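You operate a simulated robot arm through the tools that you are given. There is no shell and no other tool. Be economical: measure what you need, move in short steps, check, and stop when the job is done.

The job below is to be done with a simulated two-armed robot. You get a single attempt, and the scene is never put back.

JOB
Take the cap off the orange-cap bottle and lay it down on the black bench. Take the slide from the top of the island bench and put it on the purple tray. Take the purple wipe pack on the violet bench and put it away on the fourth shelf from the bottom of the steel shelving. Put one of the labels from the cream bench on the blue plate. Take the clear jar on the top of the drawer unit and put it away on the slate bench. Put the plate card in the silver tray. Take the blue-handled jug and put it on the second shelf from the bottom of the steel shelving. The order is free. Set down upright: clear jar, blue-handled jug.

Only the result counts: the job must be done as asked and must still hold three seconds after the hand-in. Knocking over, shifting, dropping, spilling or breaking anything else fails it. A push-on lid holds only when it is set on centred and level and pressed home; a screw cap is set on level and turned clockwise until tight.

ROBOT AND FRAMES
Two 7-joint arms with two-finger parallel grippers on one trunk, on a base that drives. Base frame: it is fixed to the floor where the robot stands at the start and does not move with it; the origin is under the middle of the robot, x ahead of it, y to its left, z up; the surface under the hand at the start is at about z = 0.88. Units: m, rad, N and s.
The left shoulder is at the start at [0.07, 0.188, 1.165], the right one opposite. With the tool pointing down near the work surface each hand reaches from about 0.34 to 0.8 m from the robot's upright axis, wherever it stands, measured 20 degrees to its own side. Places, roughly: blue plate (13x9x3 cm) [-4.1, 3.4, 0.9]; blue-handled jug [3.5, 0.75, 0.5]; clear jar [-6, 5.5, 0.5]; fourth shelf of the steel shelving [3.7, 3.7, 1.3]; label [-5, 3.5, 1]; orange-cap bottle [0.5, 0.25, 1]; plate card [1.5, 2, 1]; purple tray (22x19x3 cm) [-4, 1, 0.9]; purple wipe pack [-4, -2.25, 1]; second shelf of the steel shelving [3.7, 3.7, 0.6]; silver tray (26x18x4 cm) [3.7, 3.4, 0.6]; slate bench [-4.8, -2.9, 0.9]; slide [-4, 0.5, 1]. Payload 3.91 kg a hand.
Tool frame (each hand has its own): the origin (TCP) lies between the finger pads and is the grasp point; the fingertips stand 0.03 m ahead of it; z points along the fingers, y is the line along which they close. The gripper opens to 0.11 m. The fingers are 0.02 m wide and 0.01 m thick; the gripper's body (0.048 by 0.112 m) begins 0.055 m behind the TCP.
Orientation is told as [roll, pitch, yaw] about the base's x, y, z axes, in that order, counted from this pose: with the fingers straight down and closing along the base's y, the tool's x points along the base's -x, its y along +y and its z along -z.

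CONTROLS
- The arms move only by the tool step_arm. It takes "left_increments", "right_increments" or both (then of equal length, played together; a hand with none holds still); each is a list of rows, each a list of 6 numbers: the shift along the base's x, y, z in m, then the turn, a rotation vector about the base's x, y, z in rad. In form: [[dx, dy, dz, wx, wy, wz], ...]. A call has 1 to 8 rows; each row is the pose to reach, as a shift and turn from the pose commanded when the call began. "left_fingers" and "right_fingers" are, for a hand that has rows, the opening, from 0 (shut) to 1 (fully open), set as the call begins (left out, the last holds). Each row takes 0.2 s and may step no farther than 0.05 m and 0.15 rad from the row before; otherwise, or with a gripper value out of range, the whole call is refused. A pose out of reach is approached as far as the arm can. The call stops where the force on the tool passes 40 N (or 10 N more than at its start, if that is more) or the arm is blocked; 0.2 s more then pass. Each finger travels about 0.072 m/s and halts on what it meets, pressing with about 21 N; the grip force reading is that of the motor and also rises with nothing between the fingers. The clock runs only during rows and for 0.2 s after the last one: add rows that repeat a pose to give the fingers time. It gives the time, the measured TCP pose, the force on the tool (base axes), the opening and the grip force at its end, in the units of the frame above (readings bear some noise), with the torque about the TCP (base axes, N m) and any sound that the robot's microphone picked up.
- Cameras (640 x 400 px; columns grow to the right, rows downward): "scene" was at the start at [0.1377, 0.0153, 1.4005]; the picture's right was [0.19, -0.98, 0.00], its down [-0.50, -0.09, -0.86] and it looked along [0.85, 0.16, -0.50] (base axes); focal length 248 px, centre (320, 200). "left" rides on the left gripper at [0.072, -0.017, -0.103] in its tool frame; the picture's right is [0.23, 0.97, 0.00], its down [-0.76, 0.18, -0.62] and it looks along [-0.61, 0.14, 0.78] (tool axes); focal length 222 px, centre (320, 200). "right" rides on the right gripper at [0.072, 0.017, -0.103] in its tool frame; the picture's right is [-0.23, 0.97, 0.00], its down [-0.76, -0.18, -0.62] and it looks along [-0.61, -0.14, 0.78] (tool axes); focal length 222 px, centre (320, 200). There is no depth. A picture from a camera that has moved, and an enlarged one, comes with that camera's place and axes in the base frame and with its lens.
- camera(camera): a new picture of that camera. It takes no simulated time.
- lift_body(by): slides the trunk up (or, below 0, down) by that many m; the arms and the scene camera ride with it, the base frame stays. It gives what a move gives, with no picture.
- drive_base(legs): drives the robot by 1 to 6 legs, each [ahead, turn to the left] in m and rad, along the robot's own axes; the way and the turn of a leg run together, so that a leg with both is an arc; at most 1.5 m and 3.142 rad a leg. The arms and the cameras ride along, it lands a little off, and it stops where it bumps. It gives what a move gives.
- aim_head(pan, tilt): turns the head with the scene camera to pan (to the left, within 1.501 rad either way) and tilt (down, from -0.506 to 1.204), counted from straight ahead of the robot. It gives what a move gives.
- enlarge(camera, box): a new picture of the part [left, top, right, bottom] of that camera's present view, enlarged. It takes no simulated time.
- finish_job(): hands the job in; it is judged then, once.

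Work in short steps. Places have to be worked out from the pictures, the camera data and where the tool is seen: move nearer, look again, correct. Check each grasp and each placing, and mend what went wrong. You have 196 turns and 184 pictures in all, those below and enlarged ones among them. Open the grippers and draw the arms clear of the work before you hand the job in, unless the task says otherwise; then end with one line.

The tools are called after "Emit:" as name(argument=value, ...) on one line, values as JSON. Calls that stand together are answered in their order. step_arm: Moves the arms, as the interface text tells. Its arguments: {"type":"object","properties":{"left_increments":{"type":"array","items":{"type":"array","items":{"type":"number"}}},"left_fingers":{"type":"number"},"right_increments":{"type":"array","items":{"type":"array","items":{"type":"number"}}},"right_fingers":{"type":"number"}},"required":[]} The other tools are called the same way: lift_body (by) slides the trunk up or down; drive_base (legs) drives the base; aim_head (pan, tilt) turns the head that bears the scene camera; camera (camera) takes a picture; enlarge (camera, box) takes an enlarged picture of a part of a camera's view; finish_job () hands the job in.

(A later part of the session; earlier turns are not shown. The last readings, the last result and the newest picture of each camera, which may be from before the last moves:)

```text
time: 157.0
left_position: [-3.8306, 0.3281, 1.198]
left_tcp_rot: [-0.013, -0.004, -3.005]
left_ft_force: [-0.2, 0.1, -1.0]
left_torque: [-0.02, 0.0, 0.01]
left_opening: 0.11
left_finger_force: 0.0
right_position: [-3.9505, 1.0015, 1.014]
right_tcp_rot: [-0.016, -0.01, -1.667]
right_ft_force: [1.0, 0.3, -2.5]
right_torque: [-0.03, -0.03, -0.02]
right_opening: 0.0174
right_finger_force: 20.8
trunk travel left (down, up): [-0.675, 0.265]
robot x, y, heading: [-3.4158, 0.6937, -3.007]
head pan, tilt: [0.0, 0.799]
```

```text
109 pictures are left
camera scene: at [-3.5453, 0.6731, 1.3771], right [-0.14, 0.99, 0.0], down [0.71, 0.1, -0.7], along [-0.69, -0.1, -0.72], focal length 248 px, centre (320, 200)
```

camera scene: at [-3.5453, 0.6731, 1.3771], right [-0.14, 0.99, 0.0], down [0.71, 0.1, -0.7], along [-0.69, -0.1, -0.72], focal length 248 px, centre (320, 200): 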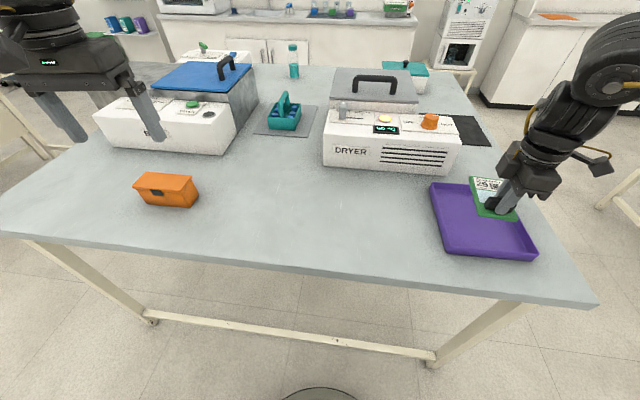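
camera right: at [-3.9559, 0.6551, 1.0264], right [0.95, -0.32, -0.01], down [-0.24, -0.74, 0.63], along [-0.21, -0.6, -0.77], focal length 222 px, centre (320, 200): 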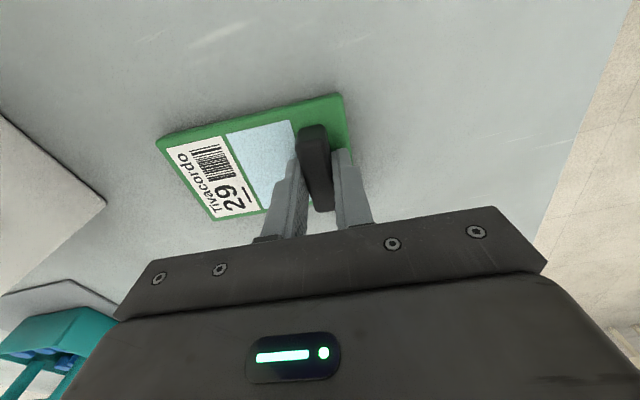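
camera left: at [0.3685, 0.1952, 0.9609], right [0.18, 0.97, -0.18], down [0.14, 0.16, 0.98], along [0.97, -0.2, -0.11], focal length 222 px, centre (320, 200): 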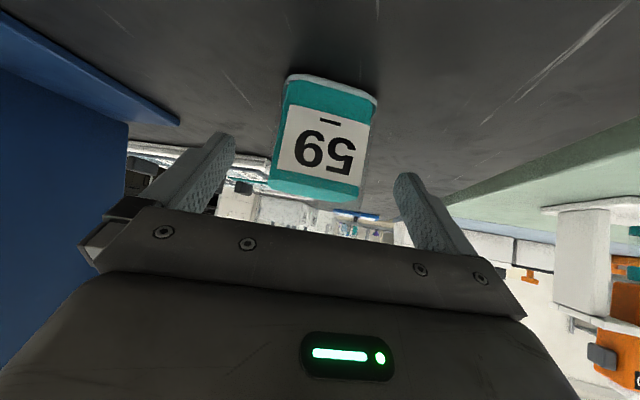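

Carrier hovers over the tray. Shift ~1 cm and lower to the tray floor.

Emit:
step_arm(right_increments=[[-0.008, 0.012, -0.03, 0, 0, 0], [-0.008, 0.012, -0.06, 0, 0, 0], [-0.008, 0.012, -0.078, 0, 0, 0], [-0.008, 0.012, -0.084, 0, 0, 0], [-0.008, 0.012, -0.09, 0, 0, 0]])

Emit:
enlarge(camera="scene", box=[400, 150, 560, 270])

```text
time: 158.2
left_position: [-3.8277, 0.3256, 1.1982]
left_tcp_rot: [-0.012, -0.009, -3.003]
left_ft_force: [0.2, 0.0, 0.2]
left_torque: [0.01, 0.01, 0.0]
left_opening: 0.1098
left_finger_force: 0.0
right_position: [-3.9581, 1.0114, 0.9274]
right_tcp_rot: [-0.026, -0.011, -1.667]
right_ft_force: [-3.1, 5.8, 31.9]
right_torque: [0.01, -0.32, -0.02]
right_opening: 0.0179
right_finger_force: 21.1
trunk travel left (down, up): [-0.675, 0.265]
robot x, y, heading: [-3.4087, 0.6922, -3.003]
head pan, tilt: [0.0, 0.799]
```

```text
3.33 times, centred on (480, 210) of scene
camera zoom: at [-3.5415, 0.67, 1.3781], right [-0.14, 0.99, 0.0], down [0.71, 0.1, -0.7], along [-0.69, -0.09, -0.72], focal length 828 px, centre (-213, 167)
```

zoom: 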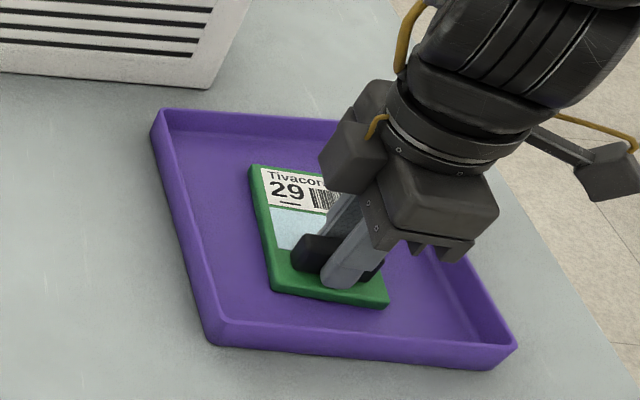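

It rests flat inside the tray. Release and lift away, then return the hand's yaw.

Emit:
step_arm(right_increments=[[0, 0, 0.002, 0, 0, 0], [0, 0, 0.002, 0, 0, 0], [0, 0, 0.002, 0, 0, 0], [0, 0, 0.03, 0, 0, 0], [0, 0, 0.08, 0, 0, 0], [0, -0.02, 0.13, 0, 0, 0], [0.0, -0.05, 0.18, 0, 0, 0], [0.03, -0.08, 0.23, 0, 0, -0.1]], right_fingers=0.5)

Emit:
step_arm(right_increments=[[0.0, -0.03, 0.02, 0, 0, -0.15], [0, -0.06, 0.04, 0, 0, -0.3], [0.02, -0.09, 0.06, 0, 0, -0.45], [0.04, -0.12, 0.07, 0, 0, -0.6], [0.06, -0.15, 0.07, 0, 0, -0.75], [0.06, -0.18, 0.07, 0, 0, -0.9], [0.06, -0.2, 0.07, 0, 0, -1.05], [0.06, -0.22, 0.07, 0, 0, -1.2]])

Emit:
camera(camera="scene")

```text
refused: row 6 steps farther than a row can; nothing moved
```

```text
time: 160.0
left_position: [-3.83, 0.3256, 1.1964]
left_tcp_rot: [-0.011, -0.004, -3.006]
left_ft_force: [-0.2, -0.6, 0.0]
left_torque: [-0.04, 0.04, -0.02]
left_opening: 0.1099
left_finger_force: 0.1
right_position: [-3.8974, 0.7928, 0.9941]
right_tcp_rot: [-0.016, -0.009, -2.871]
right_ft_force: [-0.4, -0.7, -1.4]
right_torque: [-0.03, -0.01, 0.02]
right_opening: 0.0173
right_finger_force: 20.6
right hand out of reach, approached as far as the arm can: row 8
trunk travel left (down, up): [-0.675, 0.265]
robot x, y, heading: [-3.415, 0.6924, -3.003]
head pan, tilt: [0.0, 0.799]
```

```text
107 pictures are left
camera scene: at [-3.5444, 0.6701, 1.3771], right [-0.14, 0.99, 0.0], down [0.71, 0.1, -0.7], along [-0.69, -0.09, -0.72], focal length 248 px, centre (320, 200)
```

scene: 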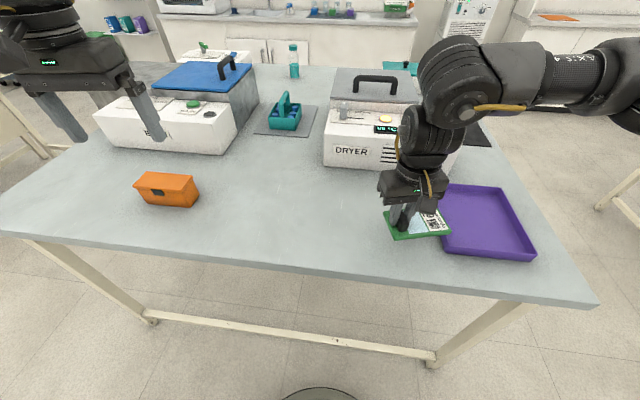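

The first call was refused (row too long) and the second still carried the slide. It's securely held; reverse that motion, then lower again.

Emit:
step_arm(right_increments=[[0, 0.0, 0.03, 0, 0, 0.15], [0, 0.04, 0.03, 0, 0, 0.3], [0, 0.08, 0.03, 0, 0, 0.45], [-0.02, 0.12, 0.03, 0, 0, 0.6], [-0.04, 0.155, 0.03, 0, 0, 0.75], [-0.06, 0.185, 0.02, 0, 0, 0.9], [-0.06, 0.21, 0.0, 0, 0, 1.05], [-0.06, 0.22, -0.03, 0, 0, 1.2]])

Emit:
camera(camera="scene")

```text
time: 161.8
left_position: [-3.8301, 0.3274, 1.1962]
left_tcp_rot: [-0.01, -0.007, -3.005]
left_ft_force: [-0.4, 0.2, 0.6]
left_torque: [-0.03, -0.04, 0.01]
left_opening: 0.11
left_finger_force: 0.1
right_position: [-3.9593, 1.0134, 0.9645]
right_tcp_rot: [-0.016, -0.011, -1.664]
right_ft_force: [-0.3, -0.2, -0.2]
right_torque: [0.01, -0.07, -0.03]
right_opening: 0.0177
right_finger_force: 20.6
trunk travel left (down, up): [-0.675, 0.265]
robot x, y, heading: [-3.412, 0.693, -3.005]
head pan, tilt: [0.0, 0.799]
```

```text
106 pictures are left
camera scene: at [-3.5455, 0.6725, 1.3771], right [-0.14, 0.99, 0.0], down [0.71, 0.1, -0.7], along [-0.69, -0.1, -0.72], focal length 248 px, centre (320, 200)
```

scene: 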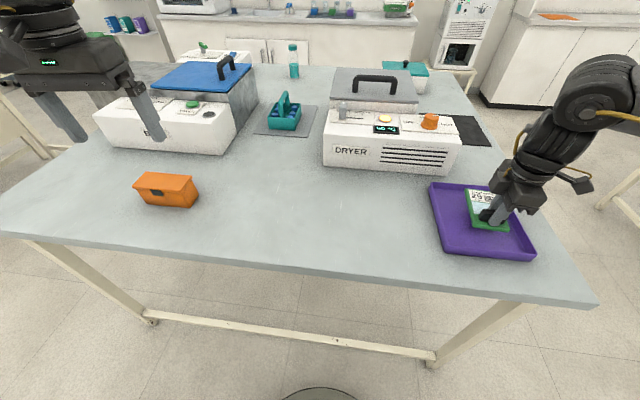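

Back over the tray, which hasn't moved. Lower to contact, then release.

Emit:
step_arm(right_increments=[[0, 0, -0.02, 0, 0, 0], [0, 0, -0.03, 0, 0, 0], [0, 0, -0.036, 0, 0, 0]])

Emit:
step_arm(right_increments=[[0, 0, 0.001, 0, 0, 0], [0, 0, 0.001, 0, 0, 0], [0, 0, 0.001, 0, 0, 0], [0, 0, 0.03, 0, 0, 0], [0, 0, 0.07, 0, 0, 0], [0, 0, 0.11, 0, 0, 0], [0, 0, 0.15, 0, 0, 0], [0, 0, 0.19, 0, 0, 0]], right_fingers=0.5)

Emit:
camera(camera="scene")

```text
time: 162.6
left_position: [-3.8294, 0.3264, 1.1961]
left_tcp_rot: [-0.013, -0.006, -3.005]
left_ft_force: [-0.1, -0.3, -0.5]
left_torque: [-0.02, 0.05, 0.0]
left_opening: 0.1098
left_finger_force: 0.0
right_position: [-3.9596, 1.0134, 0.9289]
right_tcp_rot: [-0.018, -0.009, -1.668]
right_ft_force: [-0.4, 0.4, -0.9]
right_torque: [0.01, -0.03, -0.03]
right_opening: 0.0178
right_finger_force: 21.0
trunk travel left (down, up): [-0.675, 0.265]
robot x, y, heading: [-3.414, 0.6903, -3.003]
head pan, tilt: [0.0, 0.799]
```

```text
time: 164.4
left_position: [-3.8285, 0.3255, 1.1961]
left_tcp_rot: [-0.014, -0.008, -3.006]
left_ft_force: [-0.3, 0.7, 0.1]
left_torque: [-0.01, 0.02, -0.01]
left_opening: 0.1101
left_finger_force: 0.0
right_position: [-3.9561, 1.0129, 1.1216]
right_tcp_rot: [-0.018, -0.009, -1.669]
right_ft_force: [0.1, 0.1, 0.5]
right_torque: [-0.02, 0.01, 0.01]
right_opening: 0.0551
right_finger_force: 0.1
trunk travel left (down, up): [-0.675, 0.265]
robot x, y, heading: [-3.4124, 0.6924, -3.006]
head pan, tilt: [0.0, 0.799]
```

```text
105 pictures are left
camera scene: at [-3.5427, 0.6698, 1.3772], right [-0.14, 0.99, 0.0], down [0.71, 0.1, -0.7], along [-0.69, -0.09, -0.72], focal length 248 px, centre (320, 200)
```

scene: 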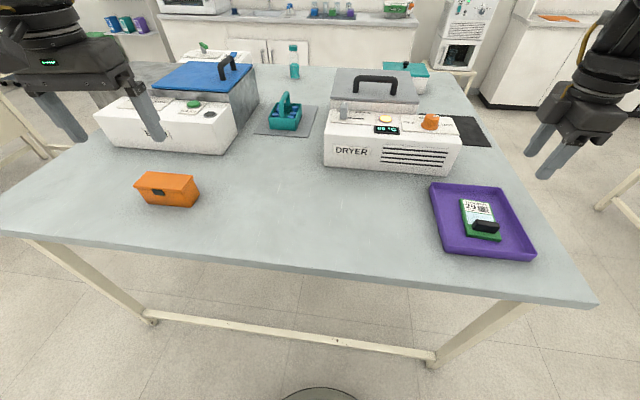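

Slide delivered. Re-neutralise the right arm, raise the trunk, and look north toward the label area.

Emit:
step_arm(right_increments=[[0.0, -0.03, 0.03, 0, 0, -0.14], [0.02, -0.07, 0.05, 0, 0, -0.28], [0.04, -0.11, 0.08, 0, 0, -0.42], [0.06, -0.15, 0.1, 0, 0, -0.56], [0.08, -0.19, 0.12, 0, 0, -0.7], [0.1, -0.23, 0.12, 0, 0, -0.84], [0.12, -0.27, 0.12, 0, 0, -0.98], [0.125, -0.3, 0.12, 0, 0, -1.12]])

Emit:
lift_body(by=0.26)

Emit:
drive_base(legs=[[-0.25, 0], [0, -1.7]])

Emit:
aim_head(pan=0.15, tilt=0.3)

Emit:
camera(camera="scene")

```text
refused: row 3 steps farther than a row can; nothing moved
```

```text
time: 167.1
left_position: [-3.8292, 0.3261, 1.456]
left_tcp_rot: [-0.011, -0.006, -3.007]
left_ft_force: [1.1, -0.8, 1.0]
left_torque: [-0.01, -0.01, 0.01]
left_opening: 0.1099
left_finger_force: 0.1
right_position: [-3.958, 1.0144, 1.3809]
right_tcp_rot: [-0.015, -0.009, -1.666]
right_ft_force: [0.9, 0.5, -1.1]
right_torque: [0.01, -0.01, 0.01]
right_opening: 0.0552
right_finger_force: 0.1
trunk travel left (down, up): [-0.935, 0.005]
robot x, y, heading: [-3.4147, 0.6877, -3.009]
head pan, tilt: [0.0, 0.799]
```

```text
time: 173.1
left_position: [-3.4672, 1.1891, 1.4563]
left_tcp_rot: [-0.012, -0.006, 1.56]
left_ft_force: [0.6, 0.3, -0.3]
left_torque: [0.01, 0.02, -0.02]
left_opening: 0.1098
left_finger_force: 0.1
right_position: [-2.7667, 1.2152, 1.3801]
right_tcp_rot: [-0.018, -0.009, 2.899]
right_ft_force: [-0.8, -0.2, 0.3]
right_torque: [0.0, 0.03, -0.01]
right_opening: 0.0551
right_finger_force: 0.1
trunk travel left (down, up): [-0.935, 0.005]
robot x, y, heading: [-3.167, 0.7277, 1.562]
head pan, tilt: [0.0, 0.799]
```

```text
time: 174.0
left_position: [-3.466, 1.1905, 1.4561]
left_tcp_rot: [-0.011, -0.008, 1.561]
left_ft_force: [-0.6, 0.4, -0.4]
left_torque: [0.01, 0.01, -0.01]
left_opening: 0.11
left_finger_force: 0.1
right_position: [-2.765, 1.2174, 1.3812]
right_tcp_rot: [-0.017, -0.01, 2.901]
right_ft_force: [-0.6, -0.7, -0.5]
right_torque: [0.01, 0.02, 0.0]
right_opening: 0.0553
right_finger_force: 0.1
trunk travel left (down, up): [-0.935, 0.005]
robot x, y, heading: [-3.1695, 0.7226, 1.561]
head pan, tilt: [0.15, 0.3]
```

```text
104 pictures are left
camera scene: at [-3.18, 0.8656, 1.6815], right [0.99, 0.14, 0.0], down [0.04, -0.29, -0.95], along [-0.13, 0.95, -0.3], focal length 248 px, centre (320, 200)
```

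scene: 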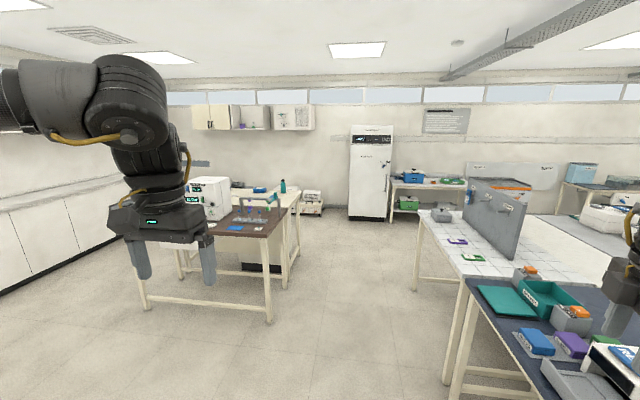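

The brown/cream bench pair is ahead-left. Drive up beside it and look left.

Emit:
drive_base(legs=[[1.5, 0], [1.2, 0]])

Emit:
aim_head(pan=1.3, tilt=0.5)

Emit:
camera(camera="scene")

```text
time: 187.1
left_position: [-3.4389, 3.8809, 1.4558]
left_tcp_rot: [-0.013, -0.006, 1.56]
left_ft_force: [0.2, -0.7, -0.1]
left_torque: [-0.01, 0.0, -0.03]
left_opening: 0.1099
left_finger_force: 0.0
right_position: [-2.7381, 3.9074, 1.3807]
right_tcp_rot: [-0.019, -0.008, 2.896]
right_ft_force: [-0.2, 0.5, 0.6]
right_torque: [0.03, -0.01, 0.02]
right_opening: 0.0547
right_finger_force: 0.0
trunk travel left (down, up): [-0.935, 0.005]
robot x, y, heading: [-3.1378, 3.417, 1.558]
head pan, tilt: [0.15, 0.3]
```

```text
time: 188.4
left_position: [-3.4376, 3.8824, 1.4571]
left_tcp_rot: [-0.012, -0.007, 1.558]
left_ft_force: [0.2, -0.5, 0.1]
left_torque: [-0.02, 0.02, 0.01]
left_opening: 0.1102
left_finger_force: 0.1
right_position: [-2.7388, 3.9073, 1.38]
right_tcp_rot: [-0.018, -0.008, 2.898]
right_ft_force: [0.2, 0.0, 0.3]
right_torque: [-0.02, 0.0, 0.02]
right_opening: 0.0549
right_finger_force: 0.1
trunk travel left (down, up): [-0.935, 0.005]
robot x, y, heading: [-3.1379, 3.4157, 1.557]
head pan, tilt: [1.3, 0.499]
```

```text
103 pictures are left
camera scene: at [-3.2277, 3.4907, 1.6632], right [0.28, 0.96, 0.0], down [0.46, -0.13, -0.88], along [-0.84, 0.25, -0.48], focal length 248 px, centre (320, 200)
```

scene: 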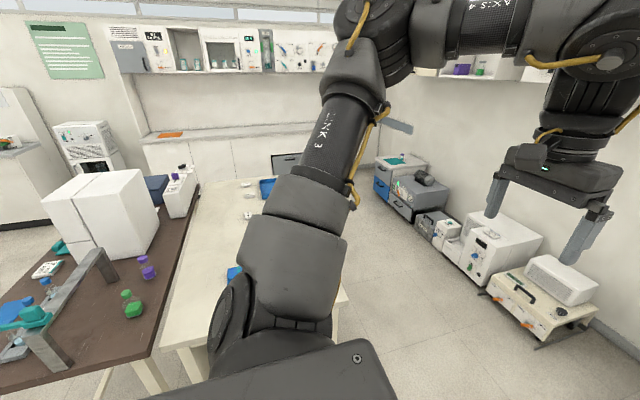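

Cream bench spans y 3.19–3.77; plate and label there, drawer unit at the NW. Neutralise the right arm first, then go round to the north side of the cream bench.

Emit:
step_arm(right_increments=[[-0.02, -0.005, 0.01, 0, 0, -0.14], [-0.045, -0.01, 0.02, 0, 0, -0.28], [-0.07, -0.02, 0.03, 0, 0, -0.42], [-0.1, -0.03, 0.04, 0, 0, -0.56], [-0.125, -0.04, 0.05, 0, 0, -0.7], [-0.15, -0.04, 0.06, 0, 0, -0.84], [-0.17, -0.04, 0.07, 0, 0, -0.98], [-0.19, -0.04, 0.08, 0, 0, -1.12]])

Emit:
drive_base(legs=[[0.83, 0], [0, 1.58], [1.2, 0]])

Emit:
aim_head(pan=0.9, tilt=0.7)

Emit:
camera(camera="scene")

```text
time: 190.2
left_position: [-3.44, 3.8818, 1.4553]
left_tcp_rot: [-0.013, -0.008, 1.557]
left_ft_force: [-0.4, 0.6, -1.2]
left_torque: [0.01, -0.03, -0.01]
left_opening: 0.1097
left_finger_force: 0.1
right_position: [-2.9312, 3.8675, 1.4613]
right_tcp_rot: [-0.018, -0.008, 1.775]
right_ft_force: [-0.3, 0.3, -0.9]
right_torque: [0.01, 0.02, 0.01]
right_opening: 0.0549
right_finger_force: 0.0
trunk travel left (down, up): [-0.935, 0.005]
robot x, y, heading: [-3.1407, 3.4158, 1.559]
head pan, tilt: [1.3, 0.499]
```

```text
time: 204.2
left_position: [-4.7939, 3.9122, 1.4564]
left_tcp_rot: [-0.013, -0.008, -3.117]
left_ft_force: [-0.9, 0.5, 0.6]
left_torque: [-0.01, 0.0, -0.01]
left_opening: 0.1101
left_finger_force: 0.1
right_position: [-4.7991, 4.4222, 1.4617]
right_tcp_rot: [-0.016, -0.01, -2.9]
right_ft_force: [-0.4, -0.6, 0.6]
right_torque: [-0.04, 0.02, 0.02]
right_opening: 0.0548
right_finger_force: 0.0
trunk travel left (down, up): [-0.935, 0.005]
robot x, y, heading: [-4.3385, 4.2316, -3.119]
head pan, tilt: [1.3, 0.499]
```

```text
time: 205.1
left_position: [-4.7952, 3.9123, 1.4562]
left_tcp_rot: [-0.012, -0.006, -3.118]
left_ft_force: [-0.1, 0.2, 0.2]
left_torque: [0.0, 0.02, 0.0]
left_opening: 0.1097
left_finger_force: 0.0
right_position: [-4.7996, 4.4221, 1.4597]
right_tcp_rot: [-0.019, -0.008, -2.899]
right_ft_force: [-0.1, -0.3, -0.8]
right_torque: [0.01, -0.01, 0.03]
right_opening: 0.055
right_finger_force: 0.0
trunk travel left (down, up): [-0.935, 0.005]
robot x, y, heading: [-4.341, 4.227, -3.121]
head pan, tilt: [0.901, 0.7]
```

```text
102 pictures are left
camera scene: at [-4.4435, 4.1564, 1.6454], right [-0.8, 0.6, 0.0], down [0.39, 0.51, -0.77], along [-0.46, -0.61, -0.64], focal length 248 px, centre (320, 200)
```

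scene: 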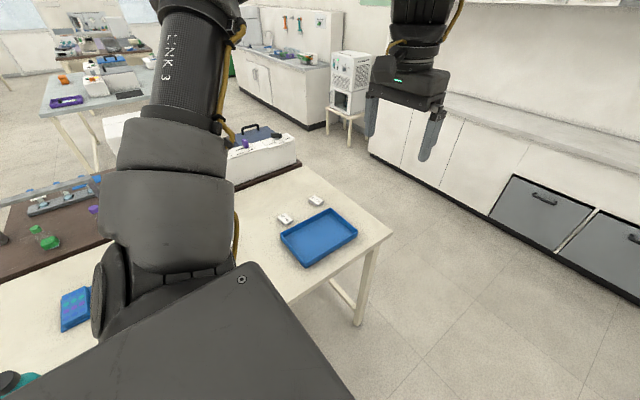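

Labels (two small white pieces) and the blue plate (lower left) found. Zoom on the labels.

Emit:
enlarge(camera="scene", box=[260, 175, 356, 235])

Emit:
enlarge(camera="scene", box=[40, 270, 136, 340])

```text
6.67 times, centred on (308, 205) of scene
camera zoom: at [-4.4435, 4.1564, 1.6454], right [-0.8, 0.6, 0.0], down [0.39, 0.51, -0.77], along [-0.46, -0.61, -0.64], focal length 1656 px, centre (400, 167)
```

zoom: 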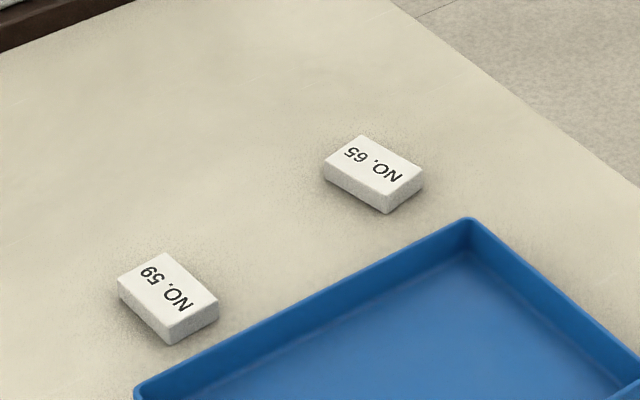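

```text
5.71 times, centred on (88, 305) of scene
camera zoom: at [-4.4435, 4.1564, 1.6454], right [-0.8, 0.6, 0.0], down [0.39, 0.51, -0.77], along [-0.46, -0.61, -0.64], focal length 1419 px, centre (1646, -400)
```

zoom: 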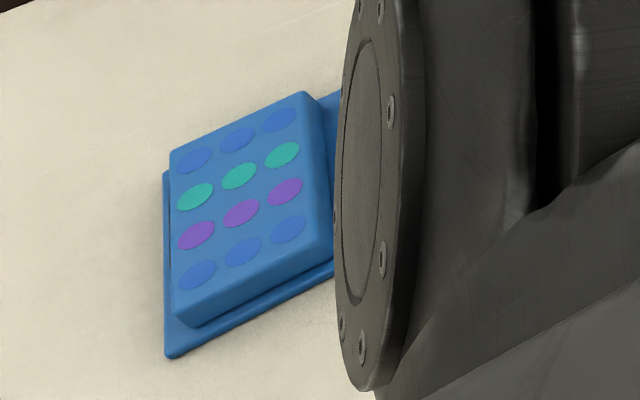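

Labels are chunky blocks; "NO. 59" is at (-4.78, 3.457), long side along y. Drive so the left arm can take it: face south at x ≈ -4.9, then lower the trunk.

Emit:
drive_base(legs=[[0.56, 0], [0, 1.55], [0.1, 0]])

Emit:
lift_body(by=-0.26)

Emit:
camera(camera="left")

```text
time: 212.9
left_position: [-4.5555, 3.6883, 1.4624]
left_tcp_rot: [-0.014, -0.02, -1.524]
left_ft_force: [0.7, -0.2, 0.0]
left_torque: [-0.01, 0.03, -0.03]
left_opening: 0.1099
left_finger_force: 0.0
right_position: [-5.0664, 3.6708, 1.4676]
right_tcp_rot: [-0.018, -0.021, -1.3]
right_ft_force: [-0.3, -0.6, 0.2]
right_torque: [0.04, -0.01, -0.05]
right_opening: 0.0549
right_finger_force: 0.2
trunk travel left (down, up): [-0.935, 0.005]
robot x, y, heading: [-4.8804, 4.1187, -1.521]
head pan, tilt: [0.901, 0.7]
```

```text
time: 215.6
left_position: [-4.5537, 3.678, 1.2003]
left_tcp_rot: [-0.013, -0.014, -1.524]
left_ft_force: [0.3, -0.5, 0.6]
left_torque: [0.02, 0.0, -0.03]
left_opening: 0.11
left_finger_force: 0.1
right_position: [-5.0644, 3.663, 1.2048]
right_tcp_rot: [-0.018, -0.017, -1.3]
right_ft_force: [0.0, -0.2, -0.2]
right_torque: [0.0, -0.03, -0.01]
right_opening: 0.0548
right_finger_force: 0.0
trunk travel left (down, up): [-0.675, 0.265]
robot x, y, heading: [-4.8789, 4.1184, -1.524]
head pan, tilt: [0.901, 0.7]
```

```text
99 pictures are left
camera left: at [-4.574, 3.753, 1.3017], right [0.96, 0.27, -0.01], down [0.22, -0.74, 0.63], along [0.16, -0.61, -0.78], focal length 222 px, centre (320, 200)
```

left: 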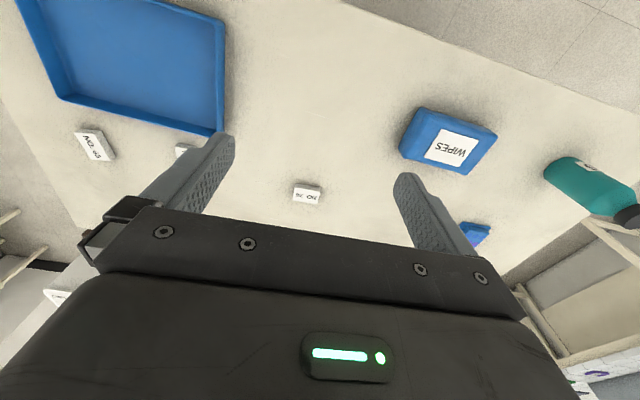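

A third label is right under the left hand, at about (-4.53, 3.44), closer to the plate. Zoom to see its orientation.

Emit:
enlarge(camera="left", box=[256, 165, 352, 225])

```text
6.67 times, centred on (304, 195) of left
camera zoom: at [-4.574, 3.753, 1.3017], right [0.96, 0.27, -0.01], down [0.22, -0.74, 0.63], along [0.16, -0.61, -0.78], focal length 1481 px, centre (427, 233)
```

zoom: 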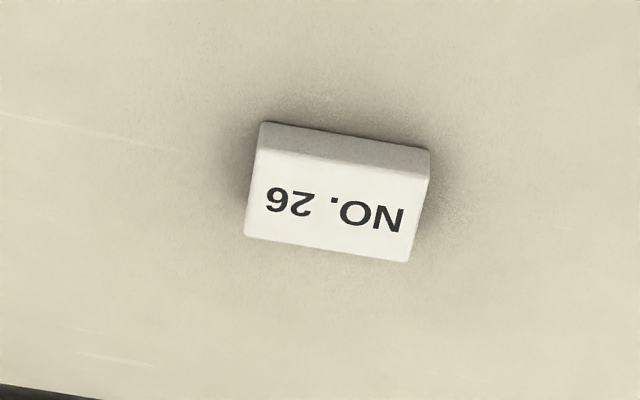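

NO. 26 at (-4.525, 3.4415), long side along x, aligned with the present closing axis. Move above it and check.

Emit:
step_arm(left_increments=[[0.005, -0.035, -0.03, 0, 0, 0], [0.01, -0.07, -0.06, 0, 0, 0], [0.015, -0.105, -0.09, 0, 0, 0], [0.02, -0.14, -0.12, 0, 0, 0], [0.025, -0.175, -0.15, 0, 0, 0], [0.028, -0.21, -0.18, 0, 0, 0], [0.029, -0.236, -0.2, 0.014, 0.0, 0]], left_fingers=1)

Emit:
camera(camera="left")

```text
time: 217.2
left_position: [-4.4913, 3.529, 1.0018]
left_tcp_rot: [-0.013, -0.006, -1.526]
left_ft_force: [-0.3, -0.1, -0.1]
left_torque: [0.04, -0.01, 0.04]
left_opening: 0.1102
left_finger_force: 0.0
left hand out of reach, approached as far as the arm can: row 3, 4, 5, 6, 7
right_position: [-5.0658, 3.6627, 1.2035]
right_tcp_rot: [-0.018, -0.016, -1.301]
right_ft_force: [-1.0, 0.1, 0.6]
right_torque: [0.03, -0.02, 0.01]
right_opening: 0.055
right_finger_force: 0.1
trunk travel left (down, up): [-0.675, 0.265]
robot x, y, heading: [-4.8788, 4.1172, -1.518]
head pan, tilt: [0.901, 0.7]
```

```text
97 pictures are left
camera left: at [-4.5122, 3.6015, 1.1046], right [0.96, 0.27, -0.01], down [0.22, -0.75, 0.62], along [0.16, -0.6, -0.78], focal length 222 px, centre (320, 200)
```

left: 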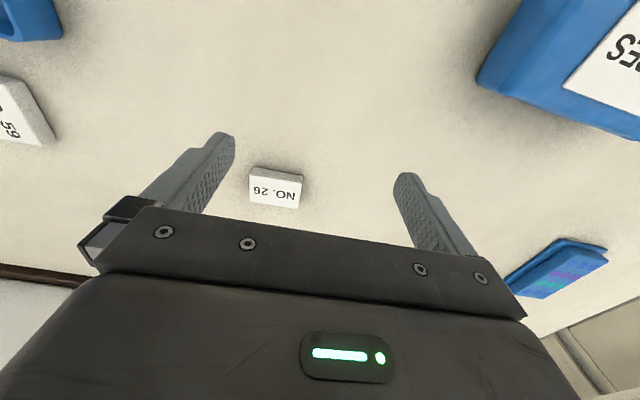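

The reach falls ~9 cm short. Check how close the base is to the bench edge.

Emit:
aim_head(pan=0.1, tilt=1.1)

Emit:
camera(camera="scene")

```text
time: 218.3
left_position: [-4.4921, 3.5287, 1.0021]
left_tcp_rot: [-0.015, -0.008, -1.525]
left_ft_force: [0.3, -0.1, 0.0]
left_torque: [-0.02, -0.02, 0.04]
left_opening: 0.1098
left_finger_force: 0.1
right_position: [-5.0648, 3.6624, 1.205]
right_tcp_rot: [-0.018, -0.016, -1.301]
right_ft_force: [0.1, 0.6, 0.3]
right_torque: [0.0, -0.04, 0.03]
right_opening: 0.0549
right_finger_force: 0.1
trunk travel left (down, up): [-0.675, 0.265]
robot x, y, heading: [-4.883, 4.1165, -1.526]
head pan, tilt: [0.099, 1.1]
```

```text
96 pictures are left
camera scene: at [-4.8703, 4.0027, 1.3555], right [-0.99, -0.15, 0.0], down [-0.13, 0.88, -0.45], along [0.07, -0.45, -0.89], focal length 248 px, centre (320, 200)
```

scene: 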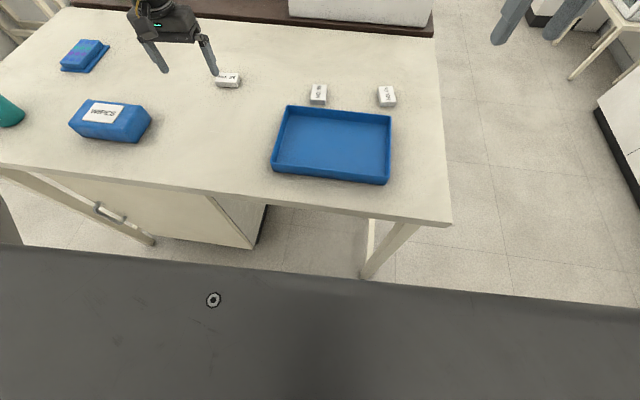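

Better idea: take label NO. 65 (-4.97, 3.425) from the west end of the bench, where it's within easy reach. Retract the left hand and drive around.

Emit:
step_arm(left_increments=[[-0.0, 0.035, 0.04, 0, 0, 0], [-0.005, 0.07, 0.08, 0, 0, 0], [-0.01, 0.105, 0.11, 0, 0, 0], [-0.015, 0.14, 0.14, 0, 0, 0], [-0.02, 0.175, 0.17, 0, 0, 0], [-0.025, 0.21, 0.19, 0, 0, 0], [-0.029, 0.236, 0.2, -0.014, 0.0, 0]])

Emit:
drive_base(legs=[[-0.15, 0], [0, -1.62], [0.75, 0], [0, 1.571], [0.76, 0], [0, 1.571]])

Emit:
aim_head(pan=0, tilt=0.9)

Emit:
camera(camera="scene")

```text
refused: row 1 steps farther than a row can; nothing moved
```

```text
time: 236.0
left_position: [-5.1487, 2.9874, 1.007]
left_tcp_rot: [-0.035, -0.022, -1.34]
left_ft_force: [-18.8, -5.2, -3.9]
left_torque: [0.13, -0.42, -0.11]
left_opening: 0.1002
left_finger_force: 0.0
right_position: [-5.7225, 3.0051, 1.2042]
right_tcp_rot: [-0.015, -0.017, -1.082]
right_ft_force: [-0.3, 0.5, 0.0]
right_torque: [0.0, -0.01, 0.01]
right_opening: 0.0551
right_finger_force: 0.0
trunk travel left (down, up): [-0.675, 0.265]
robot x, y, heading: [-5.6395, 3.4872, -1.314]
head pan, tilt: [0.099, 1.1]
stopped in leg 6: the force on the tool passed its limit at 63 N (the readings are from after the stop); the commanded pose is now the measured one
```

```text
time: 236.8
left_position: [-5.1458, 2.9878, 1.0073]
left_tcp_rot: [-0.03, -0.02, -1.336]
left_ft_force: [-23.6, -4.9, -4.1]
left_torque: [0.14, -0.59, -0.07]
left_opening: 0.0978
left_finger_force: 0.0
right_position: [-5.723, 3.0043, 1.2031]
right_tcp_rot: [-0.015, -0.017, -1.082]
right_ft_force: [0.5, -0.2, 0.2]
right_torque: [0.0, 0.0, 0.01]
right_opening: 0.0547
right_finger_force: 0.1
trunk travel left (down, up): [-0.675, 0.265]
robot x, y, heading: [-5.6388, 3.4922, -1.305]
head pan, tilt: [0.0, 0.901]
```

```text
95 pictures are left
camera scene: at [-5.6117, 3.3636, 1.3691], right [-0.97, -0.26, 0.0], down [-0.2, 0.76, -0.62], along [0.16, -0.6, -0.78], focal length 248 px, centre (320, 200)
```

scene: 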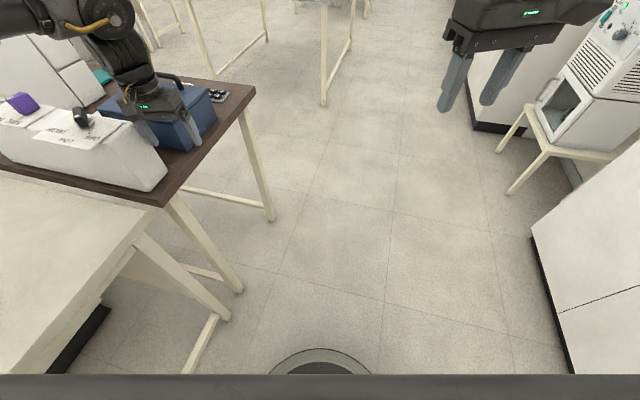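

The retract was refused and the low hand touched a box on the brown bench. Back off by reversing the turn, then check the box.

Emit:
drive_base(legs=[[0, -0.25]])

Emit:
camera(camera="scene")

```text
time: 238.0
left_position: [-5.281, 2.8815, 1.0053]
left_tcp_rot: [-0.033, -0.021, -1.582]
left_ft_force: [0.3, 0.3, -0.7]
left_torque: [0.02, -0.03, 0.0]
left_opening: 0.11
left_finger_force: 0.0
right_position: [-5.8352, 3.0402, 1.2035]
right_tcp_rot: [-0.018, -0.016, -1.333]
right_ft_force: [-0.2, 0.5, -0.3]
right_torque: [0.0, 0.0, 0.0]
right_opening: 0.0553
right_finger_force: 0.1
trunk travel left (down, up): [-0.675, 0.265]
robot x, y, heading: [-5.6383, 3.4883, -1.56]
head pan, tilt: [0.0, 0.901]
```

```text
94 pictures are left
camera scene: at [-5.6387, 3.361, 1.3693], right [-1.0, -0.01, 0.0], down [-0.01, 0.78, -0.62], along [0.01, -0.62, -0.78], focal length 248 px, centre (320, 200)
```

scene: 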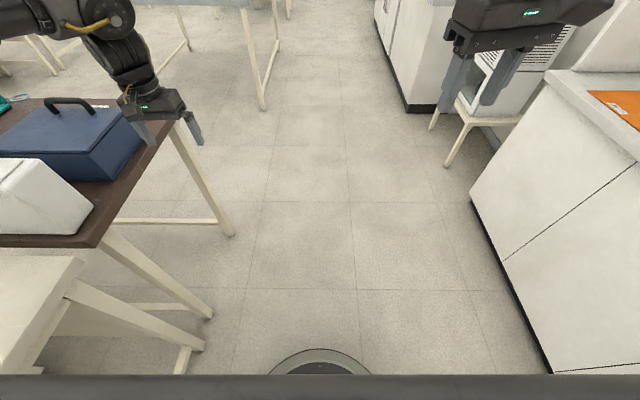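

The box still stands in place. Raise and pull in the left hand properly (small rows).

Emit:
step_arm(left_increments=[[0, 0.0, 0.045, 0, 0, 0], [0, 0, 0.09, 0, 0, 0], [-0.01, 0.02, 0.13, 0, 0, 0], [-0.02, 0.05, 0.16, 0, 0, 0], [-0.03, 0.08, 0.18, 0, 0, 0], [-0.04, 0.12, 0.2, 0, 0, 0], [-0.05, 0.16, 0.2, 0, 0, 0]])

```text
time: 239.6
left_position: [-5.3297, 3.0461, 1.2085]
left_tcp_rot: [-0.032, -0.023, -1.582]
left_ft_force: [0.6, 0.7, 0.4]
left_torque: [-0.03, 0.0, 0.01]
left_opening: 0.1099
left_finger_force: 0.1
left hand out of reach, approached as far as the arm can: row 1, 2, 3, 4, 5, 6
right_position: [-5.8358, 3.0429, 1.2075]
right_tcp_rot: [-0.019, -0.018, -1.331]
right_ft_force: [-0.3, 0.8, -0.5]
right_torque: [-0.03, 0.06, 0.0]
right_opening: 0.055
right_finger_force: 0.0
trunk travel left (down, up): [-0.675, 0.265]
robot x, y, heading: [-5.6388, 3.4901, -1.558]
head pan, tilt: [0.0, 0.901]
```

Hand is up at z 1.21. Now finish the turn to face east and look.

Emit:
drive_base(legs=[[0, 1.56], [0.13, 0]])

Emit:
camera(camera="scene")

```text
time: 244.7
left_position: [-5.0583, 3.7885, 1.2078]
left_tcp_rot: [-0.033, -0.023, -0.03]
left_ft_force: [-0.3, -0.9, -0.5]
left_torque: [-0.02, -0.01, -0.01]
left_opening: 0.11
left_finger_force: 0.0
right_position: [-5.0664, 3.2819, 1.2049]
right_tcp_rot: [-0.018, -0.018, 0.221]
right_ft_force: [-0.5, 0.5, 0.7]
right_torque: [0.01, -0.02, 0.04]
right_opening: 0.0551
right_finger_force: 0.0
trunk travel left (down, up): [-0.675, 0.265]
robot x, y, heading: [-5.504, 3.4911, -0.008]
head pan, tilt: [0.0, 0.901]
```

```text
93 pictures are left
camera scene: at [-5.3862, 3.4854, 1.3694], right [-0.01, -1.0, 0.0], down [-0.78, 0.0, -0.62], along [0.62, 0.0, -0.78], focal length 248 px, centre (320, 200)
```

scene: 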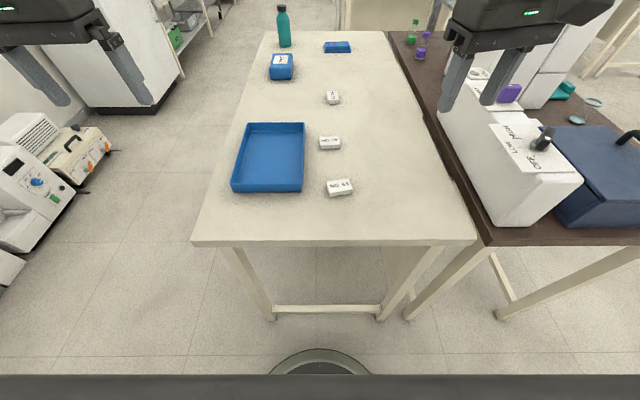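

NO. 65 is at (-4.965, 3.438) in easy reach. Right hand: open, move above, check with its camera.

Emit:
step_arm(right_increments=[[0.015, 0.025, -0.03, 0, 0, -0.03], [0.03, 0.05, -0.06, 0, 0, -0.06], [0.045, 0.075, -0.09, 0, 0, -0.09], [0.06, 0.1, -0.12, 0, 0, -0.09], [0.08, 0.125, -0.15, 0, 0, -0.09], [0.095, 0.145, -0.18, 0, 0, -0.09], [0.101, 0.156, -0.205, 0, 0, -0.09]], right_fingers=1)

Emit:
camera(camera="right")

```text
time: 246.3
left_position: [-5.0576, 3.7883, 1.2066]
left_tcp_rot: [-0.033, -0.021, -0.032]
left_ft_force: [-0.3, -0.5, 0.0]
left_torque: [-0.02, 0.01, -0.05]
left_opening: 0.11
left_finger_force: 0.1
right_position: [-4.9623, 3.4365, 0.9985]
right_tcp_rot: [-0.02, -0.017, 0.13]
right_ft_force: [0.7, -0.4, 0.4]
right_torque: [-0.01, 0.01, -0.01]
right_opening: 0.11
right_finger_force: 0.1
trunk travel left (down, up): [-0.675, 0.265]
robot x, y, heading: [-5.5108, 3.4889, -0.003]
head pan, tilt: [0.0, 0.901]
```

```text
92 pictures are left
camera right: at [-5.0381, 3.4456, 1.1005], right [0.1, 1.0, -0.01], down [0.77, -0.07, 0.64], along [0.64, -0.07, -0.77], focal length 222 px, centre (320, 200)
```

right: 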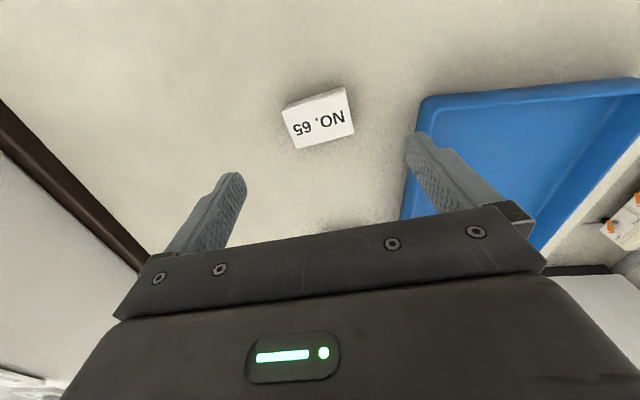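

Aligned. Narrow the opening slightly (blue tray nearby), descend and grip.

Emit:
step_arm(right_increments=[[-0.003, 0, -0.005, 0, 0, 0], [-0.003, 0, -0.03, 0, 0, 0], [-0.003, 0, -0.06, 0, 0, 0], [-0.003, 0, -0.085, 0, 0, 0]], right_fingers=0.8)

Emit:
step_arm(right_increments=[[0, 0, 0, 0, 0, 0], [0, 0, 0, 0, 0, 0], [0, 0, 0, 0, 0, 0]], right_fingers=0)

Emit:
step_arm(right_increments=[[0, 0, 0.04, 0, 0, 0], [0, 0, 0.08, 0, 0, 0], [-0.01, -0.01, 0.12, 0, 0, 0], [-0.03, -0.02, 0.16, 0, 0, 0], [-0.05, -0.03, 0.2, 0, 0, 0], [-0.06, -0.05, 0.24, 0, 0, 0], [-0.07, -0.07, 0.28, 0, 0, 0]])

Emit:
camera(camera="right")

```text
time: 247.3
left_position: [-5.0578, 3.7875, 1.207]
left_tcp_rot: [-0.034, -0.021, -0.033]
left_ft_force: [0.5, 0.0, -0.4]
left_torque: [-0.01, 0.02, -0.03]
left_opening: 0.1101
left_finger_force: 0.1
right_position: [-4.9675, 3.4383, 0.9137]
right_tcp_rot: [-0.018, -0.016, 0.131]
right_ft_force: [-0.2, 0.4, 0.0]
right_torque: [0.0, -0.03, -0.01]
right_opening: 0.088
right_finger_force: 0.0
trunk travel left (down, up): [-0.675, 0.265]
robot x, y, heading: [-5.5064, 3.4916, -0.007]
head pan, tilt: [0.0, 0.901]
```

```text
time: 248.1
left_position: [-5.058, 3.788, 1.2072]
left_tcp_rot: [-0.032, -0.022, -0.031]
left_ft_force: [-0.2, 0.3, 0.6]
left_torque: [0.05, -0.03, -0.01]
left_opening: 0.11
left_finger_force: 0.0
right_position: [-4.9671, 3.4366, 0.9149]
right_tcp_rot: [-0.02, -0.016, 0.131]
right_ft_force: [-0.2, -0.2, -0.3]
right_torque: [-0.01, -0.01, 0.0]
right_opening: 0.0598
right_finger_force: 21.3
trunk travel left (down, up): [-0.675, 0.265]
robot x, y, heading: [-5.5108, 3.4869, -0.006]
head pan, tilt: [0.0, 0.901]
```

```text
time: 249.7
left_position: [-5.0591, 3.7878, 1.2085]
left_tcp_rot: [-0.033, -0.025, -0.031]
left_ft_force: [-0.1, 0.1, -0.1]
left_torque: [-0.01, 0.02, 0.01]
left_opening: 0.11
left_finger_force: 0.0
right_position: [-5.0373, 3.3667, 1.1951]
right_tcp_rot: [-0.021, -0.018, 0.134]
right_ft_force: [-0.2, 0.1, -1.2]
right_torque: [0.01, -0.01, 0.02]
right_opening: 0.0599
right_finger_force: 21.2
trunk travel left (down, up): [-0.675, 0.265]
robot x, y, heading: [-5.5091, 3.489, -0.006]
head pan, tilt: [0.0, 0.901]
```

```text
91 pictures are left
camera right: at [-5.1137, 3.3755, 1.2987], right [0.1, 1.0, -0.01], down [0.77, -0.07, 0.64], along [0.64, -0.07, -0.77], focal length 222 px, centre (320, 200)
```

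right: 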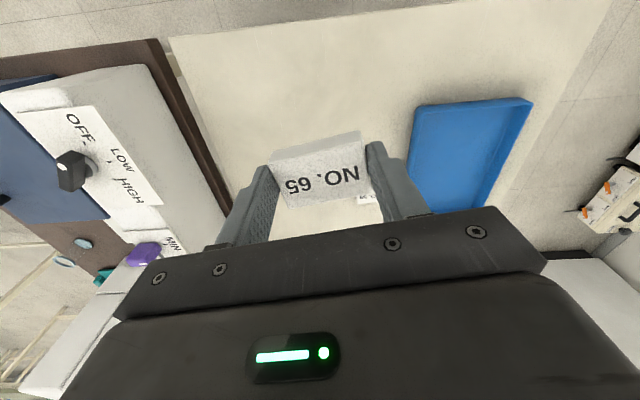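

Label is held securely. The jar's drawer unit is close by, so fetch the jar with the left hand next. Drive toward it and look.

Emit:
drive_base(legs=[[-0.2, 0], [0, 1.65], [0.85, 0]])

Emit:
aim_head(pan=0, tilt=0.6)

Emit:
camera(camera="scene")

```text
time: 259.5
left_position: [-6.1214, 4.7704, 1.208]
left_tcp_rot: [-0.034, -0.023, 1.626]
left_ft_force: [-0.1, 1.0, -0.3]
left_torque: [0.02, -0.01, 0.02]
left_opening: 0.11
left_finger_force: 0.1
right_position: [-5.7061, 4.8261, 1.1966]
right_tcp_rot: [-0.018, -0.017, 1.788]
right_ft_force: [0.1, -0.2, -0.2]
right_torque: [0.01, -0.01, -0.02]
right_opening: 0.0595
right_finger_force: 21.3
trunk travel left (down, up): [-0.675, 0.265]
robot x, y, heading: [-5.7813, 4.3472, 1.648]
head pan, tilt: [0.0, 0.901]
```

```text
time: 260.3
left_position: [-6.1226, 4.7709, 1.2069]
left_tcp_rot: [-0.033, -0.019, 1.625]
left_ft_force: [-0.2, 0.1, -0.2]
left_torque: [0.01, 0.03, 0.05]
left_opening: 0.1099
left_finger_force: 0.0
right_position: [-5.7066, 4.8261, 1.1959]
right_tcp_rot: [-0.019, -0.015, 1.786]
right_ft_force: [0.1, 0.2, -0.5]
right_torque: [0.01, 0.01, 0.02]
right_opening: 0.0594
right_finger_force: 20.8
trunk travel left (down, up): [-0.675, 0.265]
robot x, y, heading: [-5.7823, 4.3453, 1.646]
head pan, tilt: [0.0, 0.6]
```

```text
90 pictures are left
camera scene: at [-5.7966, 4.4812, 1.3939], right [1.0, 0.08, 0.0], down [0.04, -0.56, -0.82], along [-0.06, 0.82, -0.57], focal length 248 px, centre (320, 200)
```

scene: 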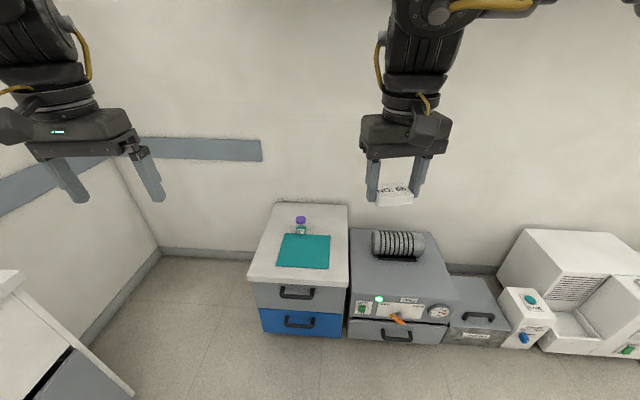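

Jar is at about (-5.97, 5.45) on the low drawer unit. Approach and lower the trunk.

Emit:
drive_base(legs=[[0.47, 0]])

Emit:
lift_body(by=-0.36)

Emit:
camera(camera="left")

Emit:
camera(camera="scene")

```text
time: 263.1
left_position: [-6.1581, 5.2381, 1.2075]
left_tcp_rot: [-0.034, -0.021, 1.625]
left_ft_force: [-0.5, 0.2, 0.0]
left_torque: [-0.03, -0.01, 0.0]
left_opening: 0.11
left_finger_force: 0.1
right_position: [-5.7416, 5.2956, 1.1969]
right_tcp_rot: [-0.018, -0.016, 1.788]
right_ft_force: [1.0, -0.1, -0.2]
right_torque: [0.0, -0.05, -0.01]
right_opening: 0.0592
right_finger_force: 21.3
trunk travel left (down, up): [-0.675, 0.265]
robot x, y, heading: [-5.8225, 4.8116, 1.646]
head pan, tilt: [0.0, 0.6]
```

```text
time: 266.6
left_position: [-6.1585, 5.2383, 0.8477]
left_tcp_rot: [-0.035, -0.022, 1.624]
left_ft_force: [0.4, 0.5, 0.0]
left_torque: [0.03, 0.02, 0.04]
left_opening: 0.1099
left_finger_force: 0.0
right_position: [-5.7425, 5.2951, 0.8359]
right_tcp_rot: [-0.018, -0.016, 1.788]
right_ft_force: [-0.1, 1.0, -0.4]
right_torque: [0.0, -0.01, -0.01]
right_opening: 0.0592
right_finger_force: 20.8
trunk travel left (down, up): [-0.315, 0.625]
robot x, y, heading: [-5.8208, 4.8129, 1.653]
head pan, tilt: [0.0, 0.6]
```

```text
89 pictures are left
camera left: at [-6.1421, 5.1653, 0.949], right [-0.96, -0.28, -0.04], down [-0.24, 0.74, 0.63], along [-0.15, 0.62, -0.77], focal length 222 px, centre (320, 200)
```

left: 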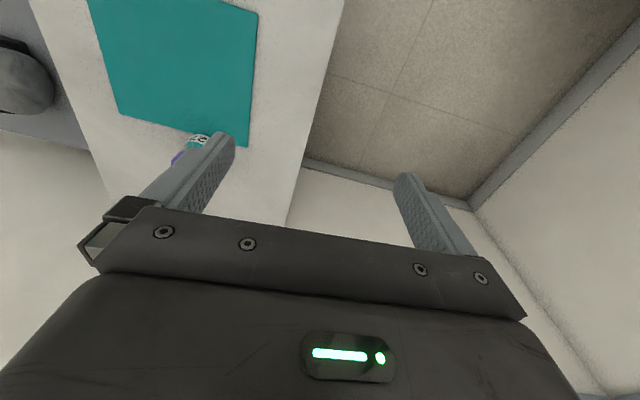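

```text
88 pictures are left
camera scene: at [-5.8333, 4.9499, 1.0341], right [1.0, 0.08, 0.0], down [0.04, -0.56, -0.83], along [-0.06, 0.82, -0.57], focal length 248 px, centre (320, 200)
```

scene: 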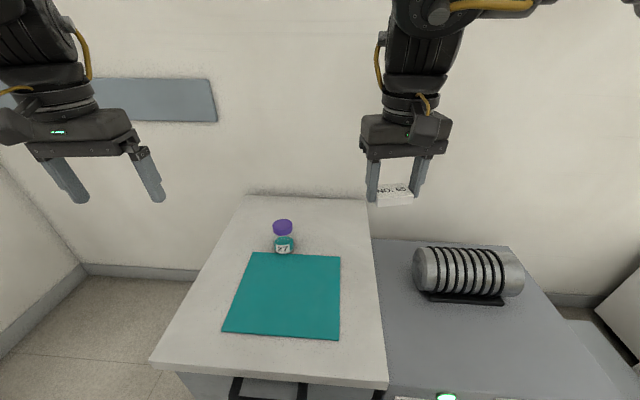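

Triangulated jar at (-5.962, 5.403), z ≈ 0.555–0.66. Zoom in for its shape.

Emit:
enlarge(camera="scene", box=[244, 205, 324, 265])

```text
6.67 times, centred on (284, 235) of scene
camera zoom: at [-5.8333, 4.9499, 1.0341], right [1.0, 0.08, 0.0], down [0.04, -0.56, -0.83], along [-0.06, 0.82, -0.57], focal length 1656 px, centre (560, -33)
```

zoom: 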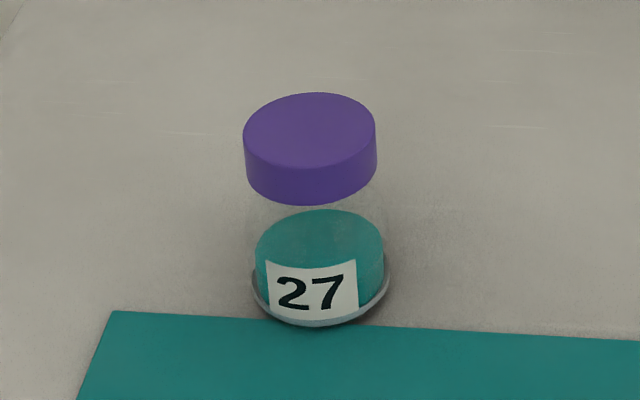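

Jar ≈ 5.2 cm wide, centre (-5.96, 5.40), z 0.56–0.64. Move the left hand above it and check.

Emit:
step_arm(left_increments=[[0.03, 0.025, -0.01, 0, 0, 0], [0.06, 0.05, -0.02, 0, 0, 0], [0.095, 0.075, -0.03, 0, 0, 0], [0.13, 0.1, -0.045, 0, 0, 0], [0.16, 0.13, -0.06, 0, 0, 0], [0.185, 0.15, -0.075, 0, 0, 0], [0.1985, 0.162, -0.1, 0, 0, 0]], left_fingers=1)

Emit:
camera(camera="left")

```text
time: 268.2
left_position: [-6.0911, 5.2945, 0.7199]
left_tcp_rot: [-0.046, -0.025, 1.624]
left_ft_force: [1.1, 0.9, 0.4]
left_torque: [-0.03, -0.02, 0.03]
left_opening: 0.1098
left_finger_force: 0.0
left hand out of reach, approached as far as the arm can: row 1, 2, 3, 4, 5, 6, 7
right_position: [-5.7425, 5.2988, 0.8352]
right_tcp_rot: [-0.02, -0.014, 1.787]
right_ft_force: [0.0, 1.5, -1.1]
right_torque: [0.01, 0.01, -0.01]
right_opening: 0.0589
right_finger_force: 20.6
trunk travel left (down, up): [-0.315, 0.625]
robot x, y, heading: [-5.8216, 4.8133, 1.65]
head pan, tilt: [0.0, 0.6]
```

```text
86 pictures are left
camera left: at [-6.0753, 5.2205, 0.8209], right [-0.96, -0.28, -0.05], down [-0.25, 0.73, 0.63], along [-0.14, 0.62, -0.77], focal length 222 px, centre (320, 200)
```

left: 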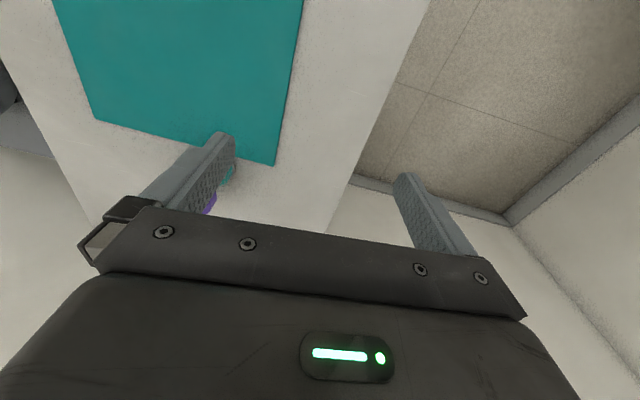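

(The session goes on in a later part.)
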